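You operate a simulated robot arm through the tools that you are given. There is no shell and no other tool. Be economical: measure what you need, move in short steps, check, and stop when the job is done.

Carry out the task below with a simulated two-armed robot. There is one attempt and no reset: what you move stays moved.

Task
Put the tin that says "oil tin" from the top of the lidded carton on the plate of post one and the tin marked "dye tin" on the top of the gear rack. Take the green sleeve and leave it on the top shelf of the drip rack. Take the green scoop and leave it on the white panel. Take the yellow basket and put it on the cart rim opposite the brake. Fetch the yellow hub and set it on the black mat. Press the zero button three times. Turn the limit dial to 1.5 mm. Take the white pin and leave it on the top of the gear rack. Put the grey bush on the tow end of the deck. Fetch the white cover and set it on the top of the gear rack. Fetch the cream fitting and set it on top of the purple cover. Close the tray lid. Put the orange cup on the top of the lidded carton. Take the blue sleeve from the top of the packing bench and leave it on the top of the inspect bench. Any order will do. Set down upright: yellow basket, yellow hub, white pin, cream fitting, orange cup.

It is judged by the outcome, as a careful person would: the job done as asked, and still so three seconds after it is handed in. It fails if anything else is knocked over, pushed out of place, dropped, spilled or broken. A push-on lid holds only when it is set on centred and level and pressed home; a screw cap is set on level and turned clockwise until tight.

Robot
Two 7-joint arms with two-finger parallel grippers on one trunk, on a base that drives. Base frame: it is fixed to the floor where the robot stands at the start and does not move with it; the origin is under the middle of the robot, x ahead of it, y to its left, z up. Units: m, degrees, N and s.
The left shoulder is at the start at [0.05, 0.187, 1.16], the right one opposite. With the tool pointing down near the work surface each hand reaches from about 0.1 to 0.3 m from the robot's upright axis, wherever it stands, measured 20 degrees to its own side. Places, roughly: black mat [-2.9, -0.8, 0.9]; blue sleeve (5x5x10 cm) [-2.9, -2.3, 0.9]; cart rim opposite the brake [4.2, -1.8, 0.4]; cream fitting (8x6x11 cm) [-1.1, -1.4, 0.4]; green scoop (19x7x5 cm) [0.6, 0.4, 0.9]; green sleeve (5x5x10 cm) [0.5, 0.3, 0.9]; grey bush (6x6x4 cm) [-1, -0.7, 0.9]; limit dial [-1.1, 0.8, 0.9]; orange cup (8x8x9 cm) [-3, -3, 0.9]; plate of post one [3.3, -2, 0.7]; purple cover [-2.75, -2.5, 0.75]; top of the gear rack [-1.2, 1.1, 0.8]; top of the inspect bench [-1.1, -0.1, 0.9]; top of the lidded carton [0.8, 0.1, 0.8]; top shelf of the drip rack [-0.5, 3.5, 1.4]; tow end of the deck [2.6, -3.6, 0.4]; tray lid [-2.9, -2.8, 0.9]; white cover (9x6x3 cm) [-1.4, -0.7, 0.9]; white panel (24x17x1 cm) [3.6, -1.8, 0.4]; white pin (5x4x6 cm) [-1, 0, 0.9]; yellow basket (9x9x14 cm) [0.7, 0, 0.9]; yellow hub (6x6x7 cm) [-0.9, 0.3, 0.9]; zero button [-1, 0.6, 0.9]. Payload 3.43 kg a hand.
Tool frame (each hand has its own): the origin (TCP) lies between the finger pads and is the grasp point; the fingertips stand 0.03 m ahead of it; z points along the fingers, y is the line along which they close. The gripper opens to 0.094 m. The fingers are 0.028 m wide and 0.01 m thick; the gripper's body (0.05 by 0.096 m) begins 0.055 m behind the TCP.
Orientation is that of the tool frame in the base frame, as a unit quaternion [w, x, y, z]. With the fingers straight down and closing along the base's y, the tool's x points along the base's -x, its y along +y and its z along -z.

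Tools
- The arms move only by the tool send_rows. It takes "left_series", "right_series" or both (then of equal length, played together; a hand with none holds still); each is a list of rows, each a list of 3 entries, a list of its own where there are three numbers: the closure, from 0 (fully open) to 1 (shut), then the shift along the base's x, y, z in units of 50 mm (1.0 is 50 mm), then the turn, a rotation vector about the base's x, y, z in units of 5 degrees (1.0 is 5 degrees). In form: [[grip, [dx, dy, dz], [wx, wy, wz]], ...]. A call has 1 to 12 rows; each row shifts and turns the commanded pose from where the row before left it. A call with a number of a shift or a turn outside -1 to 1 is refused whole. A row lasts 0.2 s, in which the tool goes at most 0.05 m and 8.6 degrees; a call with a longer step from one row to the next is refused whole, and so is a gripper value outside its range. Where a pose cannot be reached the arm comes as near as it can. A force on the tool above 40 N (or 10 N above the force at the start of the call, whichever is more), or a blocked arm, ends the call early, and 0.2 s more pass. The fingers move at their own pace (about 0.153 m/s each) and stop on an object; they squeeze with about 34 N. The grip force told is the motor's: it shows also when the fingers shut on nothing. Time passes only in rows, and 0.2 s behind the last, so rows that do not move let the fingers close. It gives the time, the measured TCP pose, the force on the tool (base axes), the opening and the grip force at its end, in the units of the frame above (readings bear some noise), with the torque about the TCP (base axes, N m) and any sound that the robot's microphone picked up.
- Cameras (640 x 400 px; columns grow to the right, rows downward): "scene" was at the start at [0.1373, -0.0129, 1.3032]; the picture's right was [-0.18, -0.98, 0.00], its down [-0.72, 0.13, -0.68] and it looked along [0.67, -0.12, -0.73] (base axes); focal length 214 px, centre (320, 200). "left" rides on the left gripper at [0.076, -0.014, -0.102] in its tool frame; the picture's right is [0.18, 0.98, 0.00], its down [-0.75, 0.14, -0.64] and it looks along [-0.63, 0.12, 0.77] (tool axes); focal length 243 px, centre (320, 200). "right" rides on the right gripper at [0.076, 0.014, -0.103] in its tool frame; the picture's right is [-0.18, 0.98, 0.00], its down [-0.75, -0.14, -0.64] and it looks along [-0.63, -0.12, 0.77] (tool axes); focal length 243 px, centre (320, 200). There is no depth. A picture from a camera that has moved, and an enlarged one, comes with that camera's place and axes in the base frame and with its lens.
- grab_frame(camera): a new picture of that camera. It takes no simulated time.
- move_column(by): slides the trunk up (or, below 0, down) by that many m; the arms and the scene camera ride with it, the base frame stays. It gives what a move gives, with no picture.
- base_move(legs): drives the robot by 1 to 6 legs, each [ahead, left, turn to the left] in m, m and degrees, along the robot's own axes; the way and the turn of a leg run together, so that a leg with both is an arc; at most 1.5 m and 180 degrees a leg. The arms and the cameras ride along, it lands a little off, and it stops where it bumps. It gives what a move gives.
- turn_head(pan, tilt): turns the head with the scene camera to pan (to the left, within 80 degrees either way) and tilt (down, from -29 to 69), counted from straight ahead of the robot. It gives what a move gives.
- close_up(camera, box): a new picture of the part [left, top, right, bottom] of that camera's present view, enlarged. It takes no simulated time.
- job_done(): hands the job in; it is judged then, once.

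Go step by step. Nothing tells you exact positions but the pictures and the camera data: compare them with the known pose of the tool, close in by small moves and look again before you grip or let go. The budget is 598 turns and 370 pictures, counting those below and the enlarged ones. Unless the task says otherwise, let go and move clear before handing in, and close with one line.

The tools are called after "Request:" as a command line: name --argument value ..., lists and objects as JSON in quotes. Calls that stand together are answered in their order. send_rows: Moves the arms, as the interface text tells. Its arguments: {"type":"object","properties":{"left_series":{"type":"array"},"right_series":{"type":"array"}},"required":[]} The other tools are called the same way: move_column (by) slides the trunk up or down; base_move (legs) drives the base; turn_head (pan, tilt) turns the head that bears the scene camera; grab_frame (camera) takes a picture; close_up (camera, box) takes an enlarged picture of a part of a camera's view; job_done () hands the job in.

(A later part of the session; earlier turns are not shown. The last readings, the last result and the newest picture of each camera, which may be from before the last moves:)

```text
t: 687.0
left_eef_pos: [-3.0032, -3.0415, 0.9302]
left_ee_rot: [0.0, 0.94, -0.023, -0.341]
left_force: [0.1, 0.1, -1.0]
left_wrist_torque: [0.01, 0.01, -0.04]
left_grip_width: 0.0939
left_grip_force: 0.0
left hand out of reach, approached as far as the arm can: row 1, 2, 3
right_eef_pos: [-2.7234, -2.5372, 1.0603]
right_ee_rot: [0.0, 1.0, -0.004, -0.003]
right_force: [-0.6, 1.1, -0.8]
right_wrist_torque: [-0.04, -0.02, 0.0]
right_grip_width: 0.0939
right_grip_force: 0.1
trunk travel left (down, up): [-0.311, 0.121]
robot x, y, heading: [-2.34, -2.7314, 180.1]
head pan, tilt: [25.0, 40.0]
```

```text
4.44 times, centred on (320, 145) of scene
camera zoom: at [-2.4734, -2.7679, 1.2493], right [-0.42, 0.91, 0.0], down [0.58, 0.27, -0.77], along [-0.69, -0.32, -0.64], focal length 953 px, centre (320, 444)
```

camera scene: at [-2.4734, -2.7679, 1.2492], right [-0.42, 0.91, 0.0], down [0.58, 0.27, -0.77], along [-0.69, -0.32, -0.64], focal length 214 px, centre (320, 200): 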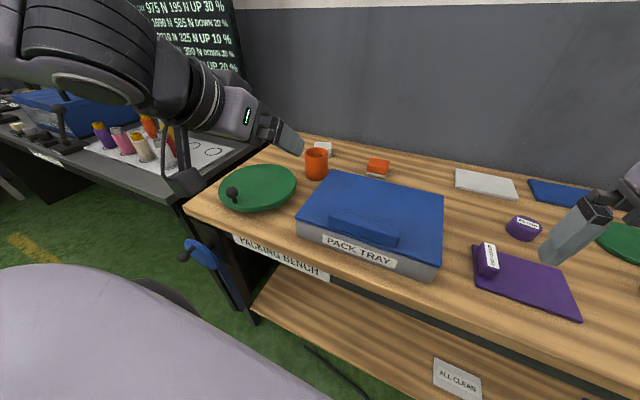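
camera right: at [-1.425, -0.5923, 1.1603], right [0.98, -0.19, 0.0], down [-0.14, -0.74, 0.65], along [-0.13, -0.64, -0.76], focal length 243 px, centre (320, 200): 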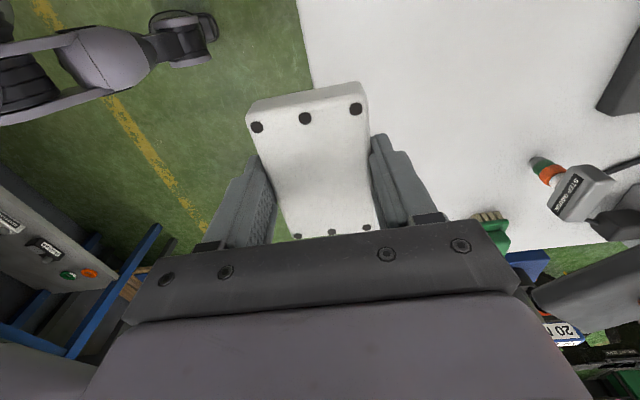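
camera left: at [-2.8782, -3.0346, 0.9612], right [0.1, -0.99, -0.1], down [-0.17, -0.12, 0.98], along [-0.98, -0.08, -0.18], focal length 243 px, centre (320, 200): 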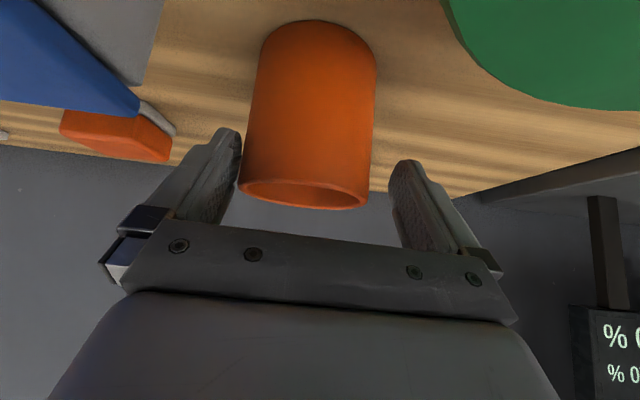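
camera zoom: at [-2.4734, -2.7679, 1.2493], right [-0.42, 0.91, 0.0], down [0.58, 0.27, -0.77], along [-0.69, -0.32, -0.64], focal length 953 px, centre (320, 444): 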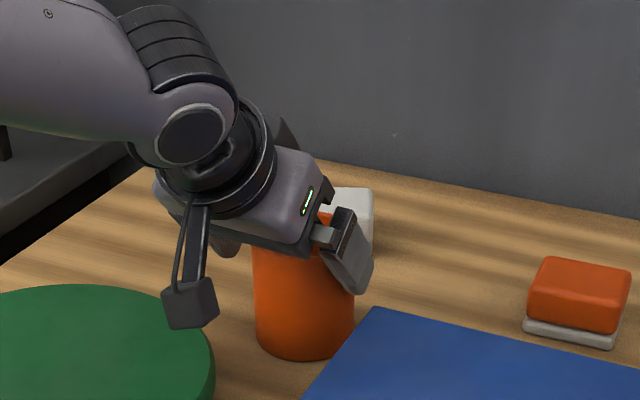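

Reach-limited inward. I raise the hand, shift the base right 0.07, tilt 5° more and try again.

Request:
send_rows --left_series '[[0, [0.3, 0, 0.6], [0, 0, 0]], [0, [0.3, 0, 0.6], [0, 1, 0]], [0, [0, 0, 0], [0, 0, 0]]]'

Request:
base_move --legs '[[0.015, -0.07, 0]]'

Request:
send_rows --left_series '[[0, [0, -0.7, 0], [0, 0, 0]], [0, [0, -0.65, 0], [0, 0, 0]], [0, [-0.4, 0, -0.3], [0, 0, 0]], [0, [0, 0, 0], [0, 0, 0]]]'

Request:
grab_frame --camera "left"

```text
t: 687.8
left_eef_pos: [-2.9743, -3.0438, 0.9924]
left_ee_rot: [0.0, 0.925, -0.022, -0.38]
left_force: [-0.3, 0.3, 1.2]
left_wrist_torque: [0.04, 0.02, 0.04]
left_grip_width: 0.0941
left_grip_force: 0.1
right_eef_pos: [-2.7229, -2.5369, 1.0597]
right_ee_rot: [0.0, 1.0, -0.005, -0.003]
right_force: [0.3, 0.5, 0.0]
right_wrist_torque: [0.02, 0.01, 0.04]
right_grip_width: 0.0942
right_grip_force: 0.0
trunk travel left (down, up): [-0.311, 0.121]
robot x, y, heading: [-2.3386, -2.7342, 179.9]
head pan, tilt: [25.0, 40.0]
```

```text
t: 688.8
left_eef_pos: [-2.9904, -2.9732, 0.9917]
left_ee_rot: [0.0, 0.925, -0.023, -0.38]
left_force: [0.4, -0.6, 0.1]
left_wrist_torque: [-0.03, 0.01, 0.02]
left_grip_width: 0.094
left_grip_force: 0.2
right_eef_pos: [-2.7374, -2.4674, 1.0593]
right_ee_rot: [0.001, 1.0, -0.005, -0.003]
right_force: [0.0, 0.7, 1.2]
right_wrist_torque: [0.0, 0.0, 0.0]
right_grip_width: 0.0942
right_grip_force: 0.0
trunk travel left (down, up): [-0.311, 0.121]
robot x, y, heading: [-2.354, -2.6652, 180.0]
head pan, tilt: [25.0, 40.0]
```

```text
t: 689.8
left_eef_pos: [-3.0097, -3.0411, 0.974]
left_ee_rot: [0.0, 0.924, -0.023, -0.381]
left_force: [-0.3, -0.3, 0.9]
left_wrist_torque: [-0.01, 0.01, 0.02]
left_grip_width: 0.0939
left_grip_force: 0.0
right_eef_pos: [-2.7381, -2.4687, 1.0587]
right_ee_rot: [0.0, 1.0, -0.005, -0.002]
right_force: [0.6, -0.3, 0.7]
right_wrist_torque: [-0.01, -0.02, -0.02]
right_grip_width: 0.0941
right_grip_force: 0.1
trunk travel left (down, up): [-0.311, 0.121]
robot x, y, heading: [-2.349, -2.6659, 180.0]
head pan, tilt: [25.0, 40.0]
```

```text
139 pictures are left
camera left: at [-2.882, -3.0325, 0.9941], right [0.09, -0.99, -0.11], down [-0.09, -0.12, 0.99], along [-0.99, -0.08, -0.1], focal length 243 px, centre (320, 200)
```

left: 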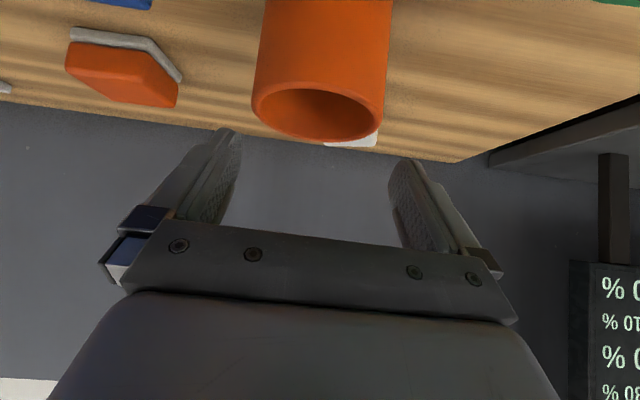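

Request:
send_rows --left_series '[[0, [-0.1, 0.09, -0.4], [0, 0, 0]], [0, [-0.1, 0, -0.4], [0, 0, 0]], [0, [-0.1, 0, -0.4], [0, 0, 0]], [0, [0, 0, 0], [0, 0, 0]]]'

Request:
grab_frame --camera "left"

Request:
close_up --camera "scene" --box '[240, 90, 400, 210]'

```text
t: 690.8
left_eef_pos: [-3.0228, -3.0362, 0.9132]
left_ee_rot: [0.0, 0.924, -0.023, -0.381]
left_force: [0.1, -0.1, 0.5]
left_wrist_torque: [-0.01, 0.01, -0.01]
left_grip_width: 0.0938
left_grip_force: 0.1
right_eef_pos: [-2.7378, -2.4682, 1.0589]
right_ee_rot: [-0.001, 1.0, -0.004, -0.003]
right_force: [-1.2, -0.5, 0.1]
right_wrist_torque: [0.01, 0.01, 0.02]
right_grip_width: 0.0941
right_grip_force: 0.1
trunk travel left (down, up): [-0.311, 0.121]
robot x, y, heading: [-2.3545, -2.663, 180.0]
head pan, tilt: [25.0, 40.0]
```

```text
138 pictures are left
camera left: at [-2.8966, -3.0279, 0.9332], right [0.09, -0.99, -0.11], down [-0.09, -0.12, 0.99], along [-0.99, -0.08, -0.1], focal length 243 px, centre (320, 200)
```

left: 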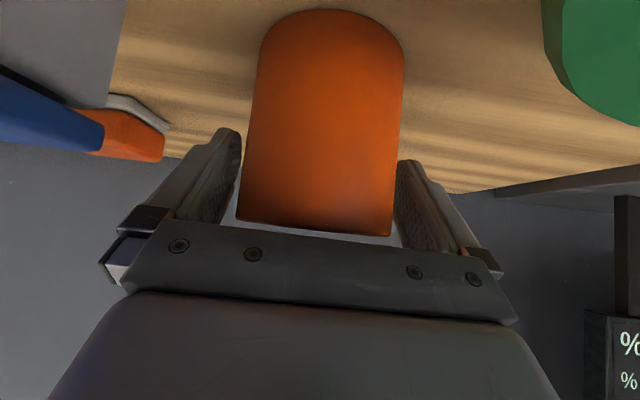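

```text
3.33 times, centred on (320, 150) of scene
camera zoom: at [-2.4883, -2.6988, 1.2493], right [-0.42, 0.91, 0.0], down [0.58, 0.27, -0.77], along [-0.69, -0.32, -0.64], focal length 715 px, centre (320, 367)
```

zoom: 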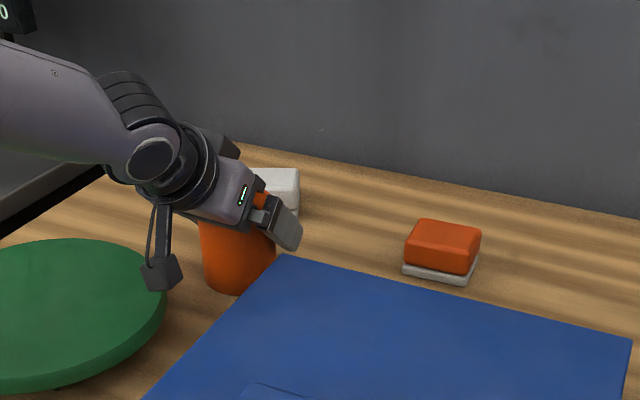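

Fingers straddle the cup. Close and lift.

Request:
send_rows --left_series '[[0.15, [0, 0, 0], [0, 0, 0]], [1, [0, 0, 0], [0, 0, 0]], [1, [0, 0, 0], [0, 0, 0]], [1, [0, 0, 0.3], [0, 0, 0]], [1, [0, 0, 0.9], [0, 0, 0]], [1, [0.2, 0, 0.9], [0, 0, 0]], [1, [0.8, 0, 0.4], [0, 0, 0]], [1, [0.9, 0, 0], [0, 0, 0]], [1, [0.9, 0, 0], [0, 0, 0]], [1, [0, 0, 0], [0, 0, 0]]]'

Request:
grab_frame --camera "scene"

```text
t: 693.0
left_eef_pos: [-2.8837, -3.0379, 1.0382]
left_ee_rot: [0.0, 0.924, -0.022, -0.381]
left_force: [0.1, -0.4, -0.4]
left_wrist_torque: [-0.01, 0.01, 0.01]
left_grip_width: 0.0776
left_grip_force: 34.0
right_eef_pos: [-2.7382, -2.4683, 1.0597]
right_ee_rot: [0.0, 1.0, -0.004, -0.003]
right_force: [-0.3, 0.0, -0.2]
right_wrist_torque: [-0.02, 0.0, -0.01]
right_grip_width: 0.0939
right_grip_force: 0.0
trunk travel left (down, up): [-0.311, 0.121]
robot x, y, heading: [-2.3538, -2.6661, 180.0]
head pan, tilt: [25.0, 40.0]
```

```text
136 pictures are left
camera scene: at [-2.4886, -2.6987, 1.2492], right [-0.42, 0.91, 0.0], down [0.58, 0.27, -0.77], along [-0.69, -0.32, -0.64], focal length 214 px, centre (320, 200)
```

scene: 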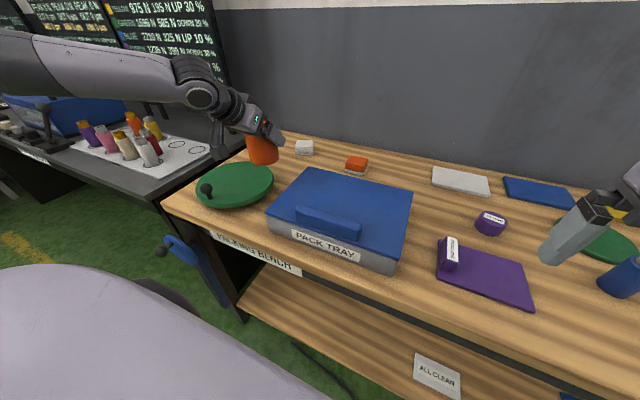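

Cup held. Raise it a bit, shift right, and look at the blue sleeve.

Request:
send_rows --left_series '[[1, [0.4, 0, 0.8], [0, 0, 0]], [1, [0.4, 0, 0.8], [0, 0, 0]], [1, [0, 0, 0], [0, 0, 0]]]'

Request:
base_move --legs '[[0, -0.16, 0]]'

Request:
turn_head --pan -10 --tilt 45

Request:
grab_frame --camera "scene"

Request:
grab_frame --camera "right"

```text
t: 693.8
left_eef_pos: [-2.8467, -3.0384, 1.1183]
left_ee_rot: [0.0, 0.925, -0.023, -0.38]
left_force: [0.3, -0.3, -0.2]
left_wrist_torque: [-0.04, -0.01, -0.01]
left_grip_width: 0.0773
left_grip_force: 33.9
right_eef_pos: [-2.7382, -2.4684, 1.0601]
right_ee_rot: [-0.001, 1.0, -0.004, -0.003]
right_force: [0.2, -1.2, -0.7]
right_wrist_torque: [0.03, -0.03, 0.03]
right_grip_width: 0.0937
right_grip_force: 0.2
trunk travel left (down, up): [-0.311, 0.121]
robot x, y, heading: [-2.3531, -2.6659, 179.8]
head pan, tilt: [25.0, 40.0]
```

```text
t: 695.2
left_eef_pos: [-2.8448, -2.8805, 1.1178]
left_ee_rot: [0.001, 0.925, -0.021, -0.38]
left_force: [0.1, -0.4, 0.3]
left_wrist_torque: [0.02, 0.01, 0.02]
left_grip_width: 0.0775
left_grip_force: 33.6
right_eef_pos: [-2.7389, -2.3109, 1.0596]
right_ee_rot: [0.001, 1.0, -0.003, -0.003]
right_force: [0.8, 0.6, 0.0]
right_wrist_torque: [-0.01, 0.0, -0.02]
right_grip_width: 0.0941
right_grip_force: 0.2
trunk travel left (down, up): [-0.311, 0.121]
robot x, y, heading: [-2.3552, -2.5079, -179.9]
head pan, tilt: [25.0, 40.0]
```

```text
t: 696.2
left_eef_pos: [-2.8462, -2.8825, 1.118]
left_ee_rot: [0.001, 0.925, -0.021, -0.38]
left_force: [-1.0, -0.1, -0.4]
left_wrist_torque: [0.0, 0.0, -0.03]
left_grip_width: 0.0773
left_grip_force: 34.0
right_eef_pos: [-2.7379, -2.3109, 1.0607]
right_ee_rot: [-0.001, 1.0, -0.003, -0.004]
right_force: [-0.3, 0.9, -0.9]
right_wrist_torque: [-0.03, -0.03, 0.0]
right_grip_width: 0.0939
right_grip_force: 0.1
trunk travel left (down, up): [-0.311, 0.121]
robot x, y, heading: [-2.3512, -2.5027, -179.6]
head pan, tilt: [-10.0, 45.0]
```

```text
135 pictures are left
camera scene: at [-2.4916, -2.4904, 1.242], right [0.17, 0.99, 0.0], down [0.7, -0.12, -0.71], along [-0.7, 0.12, -0.71], focal length 214 px, centre (320, 200)
```

scene: 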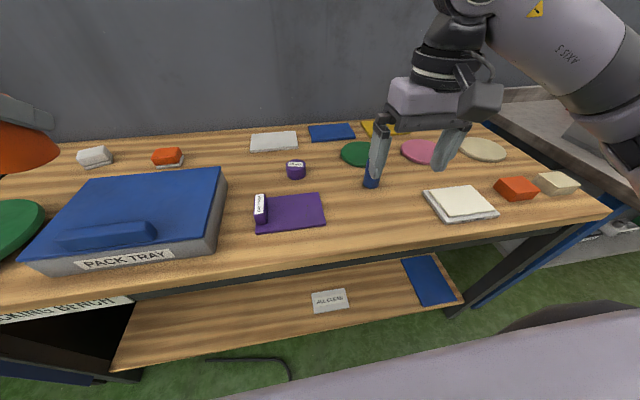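

```text
134 pictures are left
camera right: at [-2.6628, -2.3253, 1.1622], right [-0.19, -0.98, 0.0], down [-0.75, 0.14, 0.65], along [-0.63, 0.12, -0.76], focal length 243 px, centre (320, 200)
```

right: 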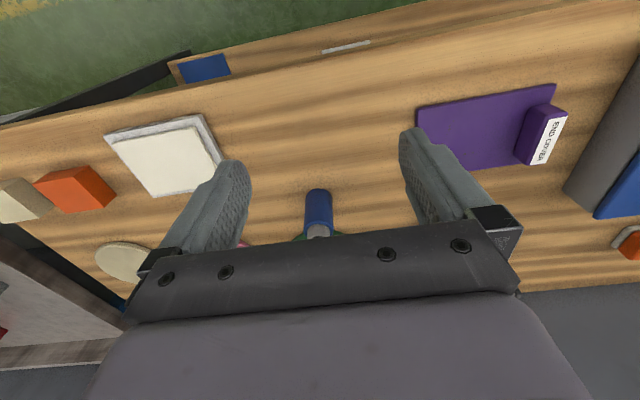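

Sleeve base is at about (-2.887,-2.276,0.865). Move the right hand above it.

Request:
send_rows --right_series '[[0, [-0.75, 0.18, 0], [0, 0, 0]], [0, [-0.75, 0.18, 0], [0, 0, 0]], [0, [-0.75, 0.18, 0], [0, 0, 0]], [0, [-0.75, 0.18, 0], [0, 0, 0]], [0, [0, 0, 0], [0, 0, 0]]]'

Request:
grab_frame --camera "right"

Request:
close_up --camera "scene" --box '[300, 80, 460, 200]'

```text
t: 697.4
left_eef_pos: [-2.846, -2.8833, 1.1179]
left_ee_rot: [0.001, 0.925, -0.021, -0.38]
left_force: [0.9, -0.8, -0.5]
left_wrist_torque: [-0.02, 0.0, 0.0]
left_grip_width: 0.077
left_grip_force: 34.2
right_eef_pos: [-2.8877, -2.2734, 1.06]
right_ee_rot: [0.0, 1.0, -0.002, -0.004]
right_force: [0.5, 0.4, 1.1]
right_wrist_torque: [0.03, -0.04, -0.02]
right_grip_width: 0.094
right_grip_force: 0.0
trunk travel left (down, up): [-0.311, 0.121]
robot x, y, heading: [-2.3509, -2.505, -179.7]
head pan, tilt: [-10.0, 45.0]
```

```text
133 pictures are left
camera right: at [-2.8123, -2.2888, 1.1635], right [-0.19, -0.98, 0.0], down [-0.75, 0.14, 0.65], along [-0.64, 0.12, -0.76], focal length 243 px, centre (320, 200)
```

right: 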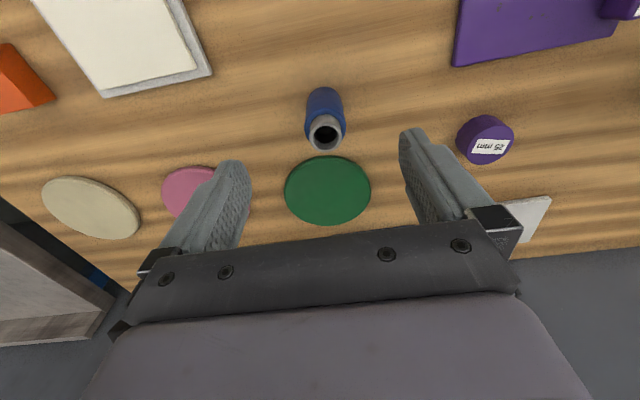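

```text
3.33 times, centred on (380, 140) of scene
camera zoom: at [-2.4915, -2.4903, 1.242], right [0.17, 0.99, 0.0], down [0.7, -0.12, -0.71], along [-0.7, 0.12, -0.71], focal length 715 px, centre (120, 400)
```

zoom: 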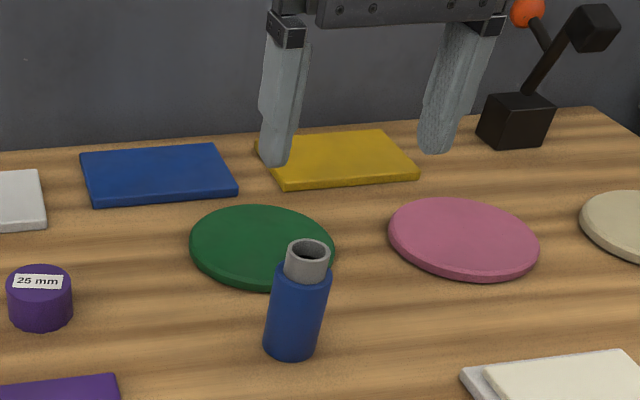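

Request:
send_rows --right_series '[[0.1, [-0.35, -0.06, -0.5], [0, 0, 0]], [0.1, [0, 0, -0.9], [0, 0, 0]], [0.1, [0, 0, -0.9], [0, 0, 0]], [0.1, [0, 0, -0.3], [0, 0, 0]], [0.1, [0, 0, 0], [0, 0, 0]]]'

Request:
grab_frame --camera "right"

Request:
close_up --camera "scene" --box '[300, 80, 460, 200]'

```text
t: 698.6
left_eef_pos: [-2.8458, -2.8825, 1.1181]
left_ee_rot: [0.0, 0.925, -0.021, -0.38]
left_force: [-0.2, 0.2, -0.8]
left_wrist_torque: [0.0, 0.01, 0.02]
left_grip_width: 0.0768
left_grip_force: 33.8
right_eef_pos: [-2.9053, -2.2778, 0.9308]
right_ee_rot: [0.0, 1.0, -0.002, -0.003]
right_force: [0.4, 1.2, -0.9]
right_wrist_torque: [0.02, 0.0, 0.01]
right_grip_width: 0.0845
right_grip_force: 0.0
trunk travel left (down, up): [-0.311, 0.121]
robot x, y, heading: [-2.3506, -2.5047, -180.0]
head pan, tilt: [-10.0, 45.0]
```

```text
131 pictures are left
camera right: at [-2.83, -2.292, 1.0328], right [-0.19, -0.98, 0.0], down [-0.75, 0.14, 0.65], along [-0.63, 0.12, -0.76], focal length 243 px, centre (320, 200)
```

right: 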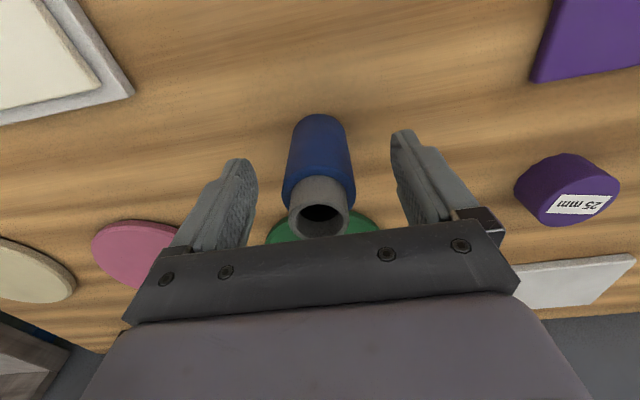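

```text
3.33 times, centred on (380, 140) of scene
camera zoom: at [-2.4916, -2.4904, 1.242], right [0.17, 0.99, 0.0], down [0.7, -0.12, -0.71], along [-0.7, 0.12, -0.71], focal length 715 px, centre (120, 400)
```

zoom: 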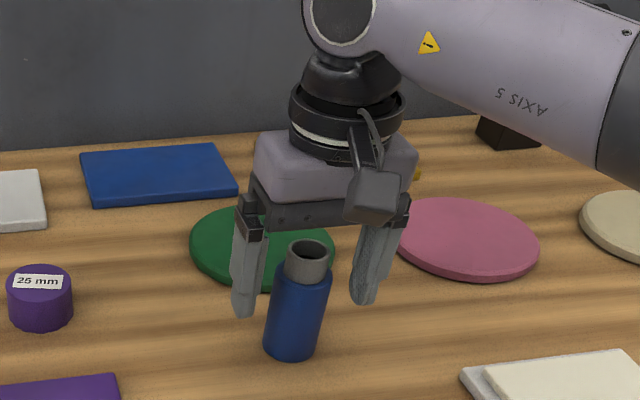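

Request:
send_rows --right_series '[[0.4, [0.06, 0, 0], [0, 0, 0]], [1, [0, 0, 0], [0, 0, 0]], [1, [0, 0, 0], [0, 0, 0]], [1, [0, 0, 0.4], [0, 0, 0]], [1, [0, 0, 0.9], [0, 0, 0]], [1, [0, 0, 0.9], [0, 0, 0]], [1, [0.8, 0, 0.4], [0, 0, 0]], [1, [0.9, 0, 0.2], [0, 0, 0]], [1, [0.9, 0, 0.2], [0, 0, 0]], [1, [0, 0, 0], [0, 0, 0]]]'

Request:
grab_frame --camera "scene"

```text
t: 700.8
left_eef_pos: [-2.846, -2.8816, 1.1163]
left_ee_rot: [0.001, 0.925, -0.022, -0.38]
left_force: [-0.1, 0.4, 0.1]
left_wrist_torque: [-0.04, 0.0, -0.04]
left_grip_width: 0.0774
left_grip_force: 34.1
right_eef_pos: [-2.7738, -2.2785, 1.0796]
right_ee_rot: [0.0, 1.0, -0.003, -0.002]
right_force: [-0.3, -0.2, -3.2]
right_wrist_torque: [0.03, -0.04, -0.01]
right_grip_width: 0.0405
right_grip_force: 34.3
trunk travel left (down, up): [-0.311, 0.121]
robot x, y, heading: [-2.3508, -2.5069, -179.8]
head pan, tilt: [-10.0, 45.0]
```

```text
129 pictures are left
camera scene: at [-2.492, -2.4903, 1.2419], right [0.17, 0.99, 0.0], down [0.7, -0.12, -0.71], along [-0.7, 0.12, -0.71], focal length 214 px, centre (320, 200)
```

scene: 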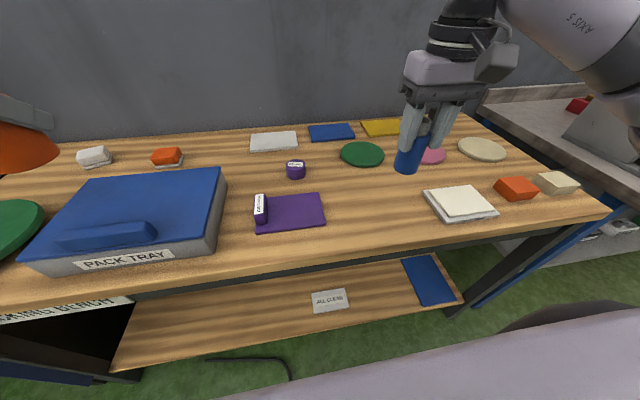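

Request:
grab_frame --camera "right"

Request:
close_up --camera "scene" --box '[370, 60, 490, 200]'

```text
128 pictures are left
camera right: at [-2.6988, -2.2919, 1.1814], right [-0.19, -0.98, 0.0], down [-0.75, 0.14, 0.65], along [-0.63, 0.12, -0.76], focal length 243 px, centre (320, 200)
```

right: 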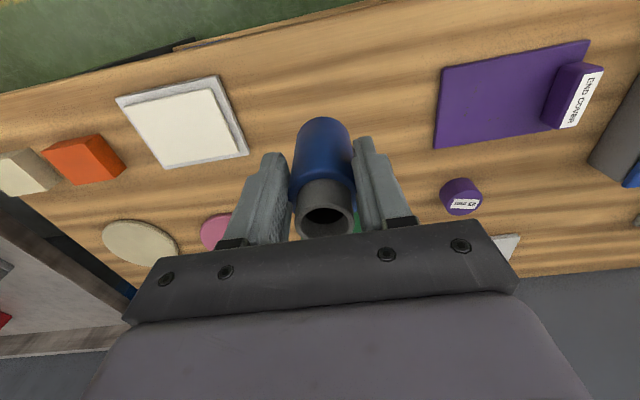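

```text
2.86 times, centred on (430, 130) of scene
camera zoom: at [-2.492, -2.4903, 1.2419], right [0.17, 0.99, 0.0], down [0.7, -0.12, -0.71], along [-0.7, 0.12, -0.71], focal length 613 px, centre (6, 400)
```

zoom: 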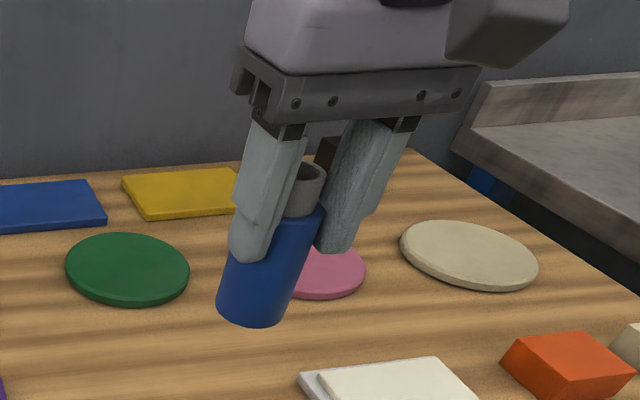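

The sleeve is held near the pads' edge but firmly. I'll take it straight to the inspect bench's west side: raise the trunk, back off, turn, and strafe north.

Request:
move_column --by 0.12

Request:
base_move --legs '[[-0.25, 0, 0], [0, 0, 180], [0, 1.0, 0], [0, 1.02, 0]]'

Request:
turn_head --pan -15 --tilt 40

Request:
grab_frame --camera "scene"

```text
t: 702.3
left_eef_pos: [-2.8465, -2.8795, 1.2376]
left_ee_rot: [0.001, 0.925, -0.021, -0.379]
left_force: [-0.5, 0.5, -1.6]
left_wrist_torque: [0.02, 0.02, -0.02]
left_grip_width: 0.0774
left_grip_force: 34.3
right_eef_pos: [-2.7748, -2.2777, 1.1987]
right_ee_rot: [0.0, 1.0, -0.003, -0.003]
right_force: [0.4, 0.4, -3.9]
right_wrist_torque: [-0.04, -0.04, 0.01]
right_grip_width: 0.0402
right_grip_force: 33.9
trunk travel left (down, up): [-0.431, 0.001]
robot x, y, heading: [-2.3518, -2.5084, -179.8]
head pan, tilt: [-10.0, 45.0]
```

```text
t: 721.1
left_eef_pos: [-1.6279, -0.1081, 1.2376]
left_ee_rot: [0.38, 0.018, 0.925, 0.002]
left_force: [0.3, -0.3, -1.1]
left_wrist_torque: [0.0, -0.01, 0.0]
left_grip_width: 0.0771
left_grip_force: 34.0
right_eef_pos: [-1.697, -0.7136, 1.2001]
right_ee_rot: [0.003, 0.0, 1.0, 0.0]
right_force: [0.9, 0.1, -3.3]
right_wrist_torque: [0.0, 0.04, 0.02]
right_grip_width: 0.0404
right_grip_force: 33.9
trunk travel left (down, up): [-0.431, 0.001]
robot x, y, heading: [-2.1178, -0.4845, 0.3]
head pan, tilt: [-10.0, 45.0]
```

```text
t: 721.8
left_eef_pos: [-1.6292, -0.1083, 1.2362]
left_ee_rot: [0.379, 0.019, 0.925, 0.002]
left_force: [-0.1, 0.2, 0.1]
left_wrist_torque: [0.0, 0.05, 0.0]
left_grip_width: 0.0772
left_grip_force: 33.8
right_eef_pos: [-1.6957, -0.7137, 1.1989]
right_ee_rot: [0.003, 0.001, 1.0, 0.001]
right_force: [0.3, 0.3, -3.9]
right_wrist_torque: [0.02, 0.02, 0.0]
right_grip_width: 0.0404
right_grip_force: 34.3
trunk travel left (down, up): [-0.431, 0.001]
robot x, y, heading: [-2.1161, -0.4863, 0.4]
head pan, tilt: [-15.0, 40.0]
```

```text
126 pictures are left
camera scene: at [-1.9766, -0.5068, 1.3692], right [-0.25, -0.97, 0.0], down [-0.62, 0.16, -0.77], along [0.74, -0.19, -0.64], focal length 214 px, centre (320, 200)
```

scene: 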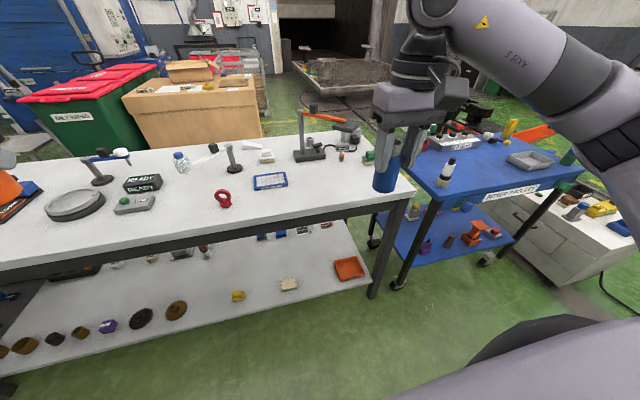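

Drive up to the bench and lower the sleeve onto the free spot near (-1.37,-0.67).

Request:
base_move --legs '[[0.23, 0, 0]]'

Request:
send_rows --right_series '[[1, [0.5, 0.2, -0.6], [0, 0, 0]], [1, [0.5, 0.2, -0.6], [0, 0, 0]], [1, [0.5, 0.2, -0.7], [0, 0, 0]], [1, [0, 0, -0.9], [0, 0, 0]], [1, [0, 0, -0.9], [0, 0, 0]], [1, [0, 0, 0], [0, 0, 0]]]'

Request:
close_up --camera "scene" --box '[260, 120, 500, 270]'

```text
t: 723.5
left_eef_pos: [-1.3965, -0.1054, 1.2371]
left_ee_rot: [0.38, 0.018, 0.925, 0.002]
left_force: [0.2, 0.0, -0.8]
left_wrist_torque: [0.0, 0.02, 0.0]
left_grip_width: 0.0768
left_grip_force: 34.3
right_eef_pos: [-1.4635, -0.7112, 1.1998]
right_ee_rot: [0.002, 0.0, 1.0, 0.0]
right_force: [0.6, 0.9, -2.9]
right_wrist_torque: [-0.02, 0.11, 0.0]
right_grip_width: 0.0405
right_grip_force: 34.0
trunk travel left (down, up): [-0.431, 0.001]
robot x, y, heading: [-1.8843, -0.4877, 0.4]
head pan, tilt: [-15.0, 40.0]
```

```text
t: 725.0
left_eef_pos: [-1.3967, -0.1063, 1.2366]
left_ee_rot: [0.381, 0.018, 0.925, 0.002]
left_force: [-0.6, 0.2, -0.9]
left_wrist_torque: [0.02, 0.02, 0.03]
left_grip_width: 0.077
left_grip_force: 33.9
right_eef_pos: [-1.3905, -0.6792, 1.0149]
right_ee_rot: [0.003, -0.002, 1.0, 0.0]
right_force: [-0.1, 0.8, -4.1]
right_wrist_torque: [-0.02, 0.03, -0.01]
right_grip_width: 0.0403
right_grip_force: 33.6
trunk travel left (down, up): [-0.431, 0.001]
robot x, y, heading: [-1.8898, -0.4861, 0.5]
head pan, tilt: [-15.0, 40.0]
```

```text
2.67 times, centred on (380, 195) of scene
camera zoom: at [-1.7457, -0.5045, 1.3693], right [-0.25, -0.97, 0.0], down [-0.62, 0.16, -0.77], along [0.74, -0.19, -0.64], focal length 572 px, centre (160, 213)
```

zoom: 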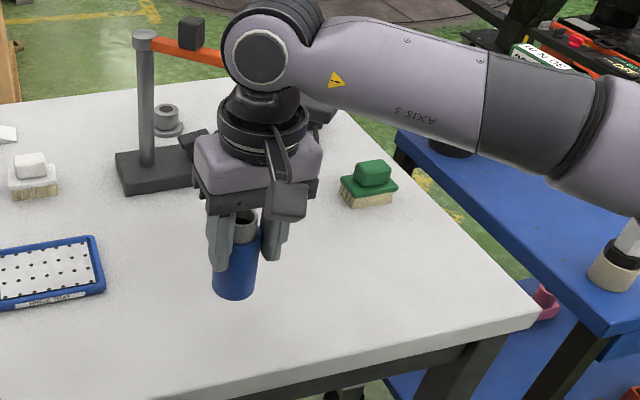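

Request:
send_rows --right_series '[[1, [0.4, 0, -0.7], [0, 0, 0]], [1, [0, 0, -0.4], [0, 0, 0]], [1, [0, 0, -0.12], [0, 0, 0]], [1, [0, 0, -0.12], [0, 0, 0]], [1, [0, 0, -0.12], [0, 0, 0]], [1, [0, 0, 0], [0, 0, 0]]]'

Request:
close_up --camera "scene" --box '[300, 160, 420, 250]'

```text
t: 725.9
left_eef_pos: [-1.3985, -0.1051, 1.2377]
left_ee_rot: [0.38, 0.019, 0.925, 0.002]
left_force: [0.9, -0.1, -1.5]
left_wrist_torque: [0.03, 0.0, -0.01]
left_grip_width: 0.0771
left_grip_force: 33.9
right_eef_pos: [-1.3663, -0.6783, 0.9599]
right_ee_rot: [0.009, 0.0, 1.0, 0.004]
right_force: [-7.0, -0.3, 17.4]
right_wrist_torque: [-0.44, 0.26, -0.13]
right_grip_width: 0.0404
right_grip_force: 34.3
trunk travel left (down, up): [-0.431, 0.001]
robot x, y, heading: [-1.8885, -0.4863, 0.3]
head pan, tilt: [-15.0, 40.0]
stopped in row 4 (right hand): the force on the tool passed its limit (the readings are from after the stop); the commanded pose is now the measured one
```

```text
4.44 times, centred on (360, 205) of scene
camera zoom: at [-1.7469, -0.5044, 1.3694], right [-0.25, -0.97, 0.0], down [-0.62, 0.16, -0.77], along [0.74, -0.19, -0.64], focal length 953 px, centre (142, 178)
```

zoom: 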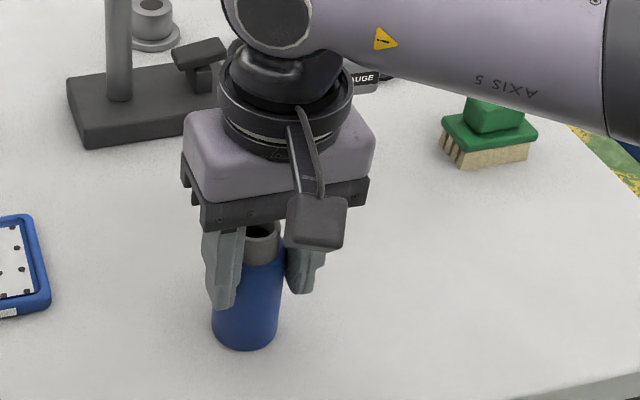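

Contact. Ease, release and lift.

Request:
send_rows --right_series '[[1, [0, 0, 0.04], [0, 0, 0]], [0.5, [0, 0, 0], [0, 0, 0]], [0.35, [0, 0, 0], [0, 0, 0]], [0.2, [0, 0, 0], [0, 0, 0]], [0.1, [0, 0, 0.4], [0, 0, 0]], [0.1, [0, 0, 0.9], [0, 0, 0]], [0.1, [0, 0, 0.9], [0, 0, 0]], [0, [-0.6, 0, 0.7], [0, 0, 0]], [0, [-0.8, 0, 0.5], [0, 0, 0]], [0, [-0.8, 0, 0.5], [0, 0, 0]]]'

Request:
close_up --camera "scene" --box '[260, 120, 500, 270]'

```text
t: 728.1
left_eef_pos: [-1.3981, -0.1063, 1.2374]
left_ee_rot: [0.381, 0.018, 0.924, 0.002]
left_force: [0.3, -0.9, -0.8]
left_wrist_torque: [0.0, 0.0, 0.01]
left_grip_width: 0.0771
left_grip_force: 34.4
right_eef_pos: [-1.4771, -0.681, 1.1546]
right_ee_rot: [0.008, 0.0, 1.0, 0.002]
right_force: [0.4, 0.4, 0.3]
right_wrist_torque: [-0.01, -0.01, 0.02]
right_grip_width: 0.0939
right_grip_force: 0.1
trunk travel left (down, up): [-0.431, 0.001]
robot x, y, heading: [-1.8849, -0.4875, 0.6]
head pan, tilt: [-15.0, 40.0]
```

```text
2.67 times, centred on (380, 195) of scene
camera zoom: at [-1.7466, -0.5046, 1.3693], right [-0.25, -0.97, 0.0], down [-0.62, 0.16, -0.77], along [0.74, -0.19, -0.64], focal length 572 px, centre (160, 213)
```

zoom: 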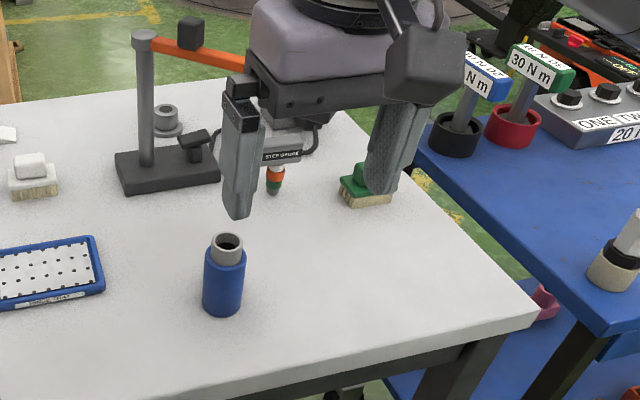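

The sleeve stands on the inspect bench. Now carry the cup around the gear rack to the carton; first tuck the left hand closer.

Request:
send_rows --left_series '[[1, [-0.8, 0, 0], [0, 0, 0]], [1, [-0.8, 0, 0], [0, 0, 0]], [1, [-0.8, 0, 0], [0, 0, 0]], [1, [0, 0, 0], [0, 0, 0]]]'

Request:
base_move --legs '[[-0.32, 0, 0], [0, 0, 90], [1.4, 0, 0], [1.4, 0, 0]]'

```text
t: 729.1
left_eef_pos: [-1.519, -0.1045, 1.2364]
left_ee_rot: [0.381, 0.018, 0.925, 0.002]
left_force: [-0.8, -0.5, -0.1]
left_wrist_torque: [0.05, -0.01, 0.01]
left_grip_width: 0.0771
left_grip_force: 34.2
right_eef_pos: [-1.4767, -0.6804, 1.1534]
right_ee_rot: [0.009, 0.0, 1.0, 0.003]
right_force: [-0.2, 0.3, -0.2]
right_wrist_torque: [0.03, -0.03, 0.02]
right_grip_width: 0.094
right_grip_force: 0.1
trunk travel left (down, up): [-0.431, 0.001]
robot x, y, heading: [-1.8917, -0.4853, 0.5]
head pan, tilt: [-15.0, 40.0]
```

```text
t: 748.1
left_eef_pos: [-2.5988, 2.6477, 1.2364]
left_ee_rot: [0.268, -0.641, 0.668, 0.268]
left_force: [0.3, -0.2, -1.5]
left_wrist_torque: [-0.02, 0.01, -0.02]
left_grip_width: 0.0767
left_grip_force: 33.7
right_eef_pos: [-2.0221, 2.6896, 1.1548]
right_ee_rot: [0.004, -0.706, 0.708, 0.007]
right_force: [0.0, 0.3, -0.7]
right_wrist_torque: [-0.01, -0.03, -0.01]
right_grip_width: 0.0938
right_grip_force: 0.1
trunk travel left (down, up): [-0.431, 0.001]
robot x, y, heading: [-2.2182, 2.2768, 90.5]
head pan, tilt: [-15.0, 40.0]
```

Request:
base_move --legs '[[0, 0, -90.5], [1.4, 0, 0], [0.55, 0, 0], [0, -1.0, 0], [0, -1.0, 0]]'

Request:
turn_head --pan 0 --tilt 50

Request:
grab_frame --camera "scene"

```text
t: 771.3
left_eef_pos: [0.0592, 0.6034, 1.2363]
left_ee_rot: [0.38, 0.041, 0.924, -0.007]
left_force: [0.1, -0.1, -0.3]
left_wrist_torque: [-0.02, -0.02, 0.0]
left_grip_width: 0.0769
left_grip_force: 34.3
right_eef_pos: [0.0727, 0.027, 1.154]
right_ee_rot: [0.008, 0.025, 1.0, 0.003]
right_force: [0.5, 0.1, 0.4]
right_wrist_torque: [0.0, 0.0, 0.01]
right_grip_width: 0.094
right_grip_force: 0.1
trunk travel left (down, up): [-0.431, 0.001]
robot x, y, heading: [-0.3314, 0.2421, -2.4]
head pan, tilt: [-15.0, 40.0]
```

```text
t: 772.1
left_eef_pos: [0.0581, 0.6048, 1.2363]
left_ee_rot: [0.38, 0.041, 0.924, -0.008]
left_force: [0.5, 0.4, -0.9]
left_wrist_torque: [-0.01, 0.03, -0.01]
left_grip_width: 0.0768
left_grip_force: 33.9
right_eef_pos: [0.0727, 0.028, 1.1533]
right_ee_rot: [0.009, 0.025, 1.0, 0.002]
right_force: [0.0, -0.2, -0.3]
right_wrist_torque: [-0.01, 0.01, 0.0]
right_grip_width: 0.0939
right_grip_force: 0.0
trunk travel left (down, up): [-0.431, 0.001]
robot x, y, heading: [-0.3305, 0.2407, -2.5]
head pan, tilt: [0.0, 50.0]
```

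```text
122 pictures are left
camera scene: at [-0.1923, 0.2384, 1.3551], right [-0.04, -1.0, 0.0], down [-0.77, 0.03, -0.64], along [0.64, -0.03, -0.77], focal length 214 px, centre (320, 200)
```

scene: 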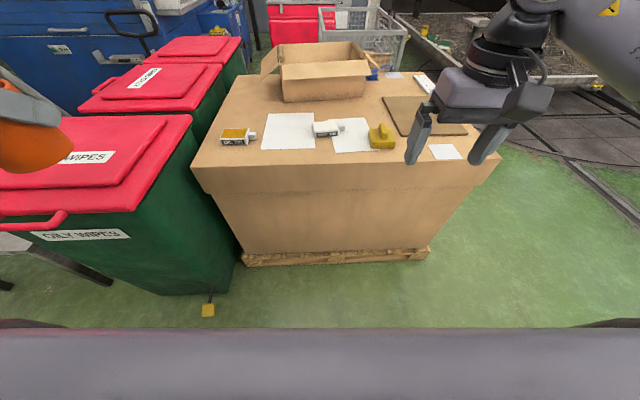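

Approach the carton front and bring the cup down where the sleeve stood, around (0.52,0.33).

Request:
base_move --legs '[[0.27, -0.22, 2.4]]'

Request:
send_rows --left_series '[[1, [0.5, -0.2, -0.6], [0, 0, 0]], [1, [0.5, -0.2, -0.6], [0, 0, 0]], [1, [0.5, -0.2, -0.6], [0, 0, 0]], [1, [0.5, 0, -0.6], [0, 0, 0]], [1, [0.5, 0, -0.6], [0, 0, 0]], [1, [0.5, 0, -0.6], [0, 0, 0]], [1, [0, 0, 0], [0, 0, 0]]]'

Request:
grab_frame --camera "scene"

```text
t: 774.4
left_eef_pos: [0.3077, 0.396, 1.2372]
left_ee_rot: [0.38, 0.021, 0.925, 0.001]
left_force: [0.8, 0.2, -0.9]
left_wrist_torque: [0.0, -0.02, 0.01]
left_grip_width: 0.0766
left_grip_force: 33.6
right_eef_pos: [0.3439, -0.1791, 1.153]
right_ee_rot: [0.008, 0.004, 1.0, 0.003]
right_force: [0.0, -0.4, -0.2]
right_wrist_torque: [-0.01, 0.02, -0.01]
right_grip_width: 0.0941
right_grip_force: 0.0
trunk travel left (down, up): [-0.431, 0.001]
robot x, y, heading: [-0.0664, 0.0201, -0.2]
head pan, tilt: [0.0, 50.0]
```

```text
t: 776.0
left_eef_pos: [0.4547, 0.3673, 1.0539]
left_ee_rot: [0.38, 0.022, 0.925, 0.0]
left_force: [0.3, 0.3, -0.4]
left_wrist_torque: [0.01, -0.01, 0.02]
left_grip_width: 0.0768
left_grip_force: 34.3
right_eef_pos: [0.343, -0.1801, 1.1551]
right_ee_rot: [0.009, 0.005, 1.0, 0.002]
right_force: [-0.1, -0.9, -1.3]
right_wrist_torque: [-0.02, 0.02, -0.04]
right_grip_width: 0.0939
right_grip_force: 0.1
trunk travel left (down, up): [-0.431, 0.001]
robot x, y, heading: [-0.0669, 0.0165, 0.0]
head pan, tilt: [0.0, 50.0]
```

```text
121 pictures are left
camera scene: at [0.0701, 0.0202, 1.3551], right [0.0, -1.0, 0.0], down [-0.77, 0.0, -0.64], along [0.64, 0.0, -0.77], focal length 214 px, centre (320, 200)
```

scene: 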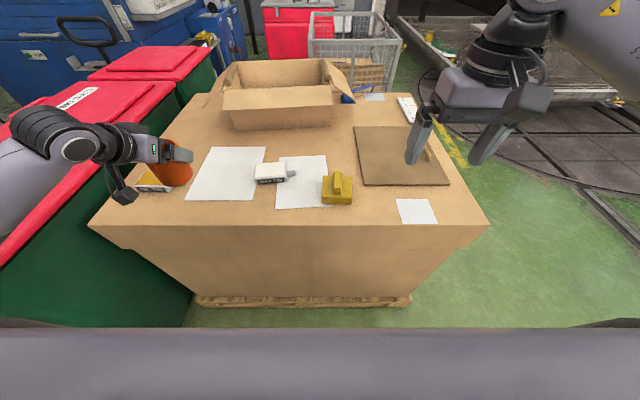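

Request:
send_rows --left_series '[[1, [0.5, -0.35, -0.3], [0, 0, 0]], [1, [0.5, -0.35, -0.3], [0, 0, 0]], [1, [0.3, -0.2, -0.6], [0, 0, 0]], [1, [0, 0, -0.7], [0, 0, 0]], [1, [0, 0, 0], [0, 0, 0]]]'

Request:
close_up --camera "scene" --box '[100, 110, 300, 235]'

```text
t: 777.2
left_eef_pos: [0.5219, 0.3225, 0.9625]
left_ee_rot: [0.38, 0.022, 0.925, 0.001]
left_force: [-0.1, 0.2, -0.7]
left_wrist_torque: [-0.03, -0.02, 0.02]
left_grip_width: 0.0772
left_grip_force: 34.3
right_eef_pos: [0.3439, -0.1791, 1.1533]
right_ee_rot: [0.009, 0.004, 1.0, 0.003]
right_force: [-0.6, 0.1, -0.1]
right_wrist_torque: [0.0, 0.0, 0.02]
right_grip_width: 0.094
right_grip_force: 0.1
trunk travel left (down, up): [-0.431, 0.001]
robot x, y, heading: [-0.0672, 0.0207, 0.1]
head pan, tilt: [0.0, 50.0]
```

```text
3.20 times, centred on (200, 172) of scene
camera zoom: at [0.0704, 0.0201, 1.3551], right [0.0, -1.0, 0.0], down [-0.77, 0.0, -0.64], along [0.64, 0.0, -0.77], focal length 686 px, centre (704, 288)
```

zoom: 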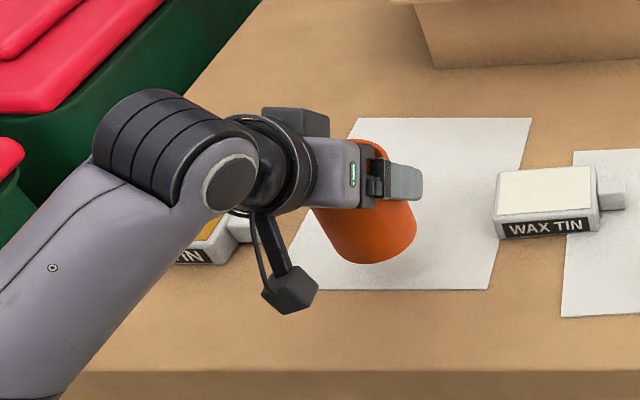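

Request:
send_rows --left_series '[[1, [0, 0, -0.7], [0, 0, 0]], [1, [0, 0, -0.12], [0, 0, 0]], [1, [0, 0, -0.12], [0, 0, 0]], [1, [0, 0, -0.12], [0, 0, 0]], [1, [0, 0, -0.12], [0, 0, 0]], [1, [0, 0, 0], [0, 0, 0]]]'

Request:
close_up --camera "scene" --box '[150, 130, 270, 220]'

```text
t: 778.6
left_eef_pos: [0.5239, 0.3208, 0.9091]
left_ee_rot: [0.388, 0.021, 0.921, 0.0]
left_force: [8.8, 3.1, 25.5]
left_wrist_torque: [-0.49, 0.08, 0.23]
left_grip_width: 0.0773
left_grip_force: 33.5
right_eef_pos: [0.3419, -0.1805, 1.155]
right_ee_rot: [0.01, 0.004, 1.0, 0.003]
right_force: [0.2, 0.1, -0.4]
right_wrist_torque: [-0.03, 0.0, 0.01]
right_grip_width: 0.0942
right_grip_force: 0.1
trunk travel left (down, up): [-0.431, 0.001]
robot x, y, heading: [-0.066, 0.0185, -0.2]
head pan, tilt: [0.0, 50.0]
```

```text
4.44 times, centred on (210, 175) of scene
camera zoom: at [0.0687, 0.0193, 1.3554], right [0.0, -1.0, 0.0], down [-0.77, 0.0, -0.64], along [0.64, 0.0, -0.77], focal length 953 px, centre (809, 311)
```

zoom: 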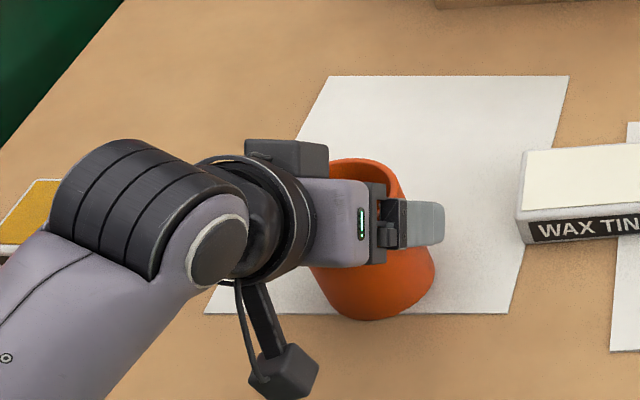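

Contact. Ease and release, then withdraw along the tool axis.

Request:
send_rows --left_series '[[1, [0, 0, 0.06], [0, 0, 0]], [1, [0, 0, 0], [0, 0, 0]], [0.1, [0, 0, 0], [0, 0, 0]], [0, [0, 0, 0], [0, 0, 0]], [0, [-0.35, 0, 0.35], [0, 0, 0]], [0, [-0.5, 0, 0.5], [0, 0, 0]], [0, [-0.6, 0, 0.6], [0, 0, 0]], [0, [-0.6, 0, 0.6], [0, 0, 0]], [0, [0, 0, 0], [0, 0, 0]]]'

Request:
close_up --camera "scene" --box '[100, 110, 300, 235]'

```text
t: 780.6
left_eef_pos: [0.4176, 0.3232, 1.0092]
left_ee_rot: [0.38, 0.022, 0.925, -0.001]
left_force: [0.4, 0.5, 0.0]
left_wrist_torque: [0.0, 0.01, 0.0]
left_grip_width: 0.0938
left_grip_force: 0.0
right_eef_pos: [0.3432, -0.1808, 1.1533]
right_ee_rot: [0.009, 0.004, 1.0, 0.003]
right_force: [0.0, 0.3, -0.3]
right_wrist_torque: [-0.01, -0.01, 0.02]
right_grip_width: 0.0939
right_grip_force: 0.0
trunk travel left (down, up): [-0.431, 0.001]
robot x, y, heading: [-0.065, 0.0171, 0.0]
head pan, tilt: [0.0, 50.0]
```

```text
3.20 times, centred on (200, 172) of scene
camera zoom: at [0.0705, 0.0202, 1.3551], right [0.0, -1.0, 0.0], down [-0.77, 0.0, -0.64], along [0.64, 0.0, -0.77], focal length 686 px, centre (704, 288)
```

zoom: 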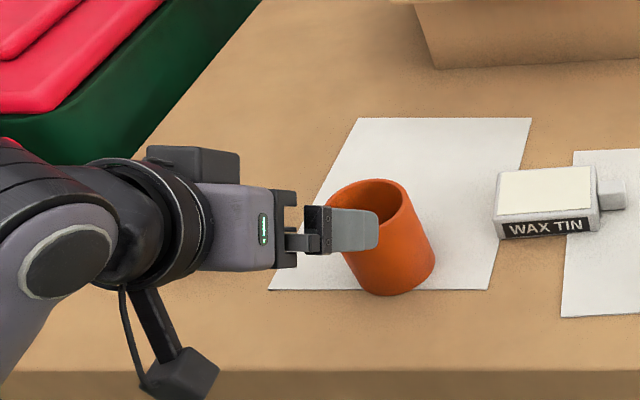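

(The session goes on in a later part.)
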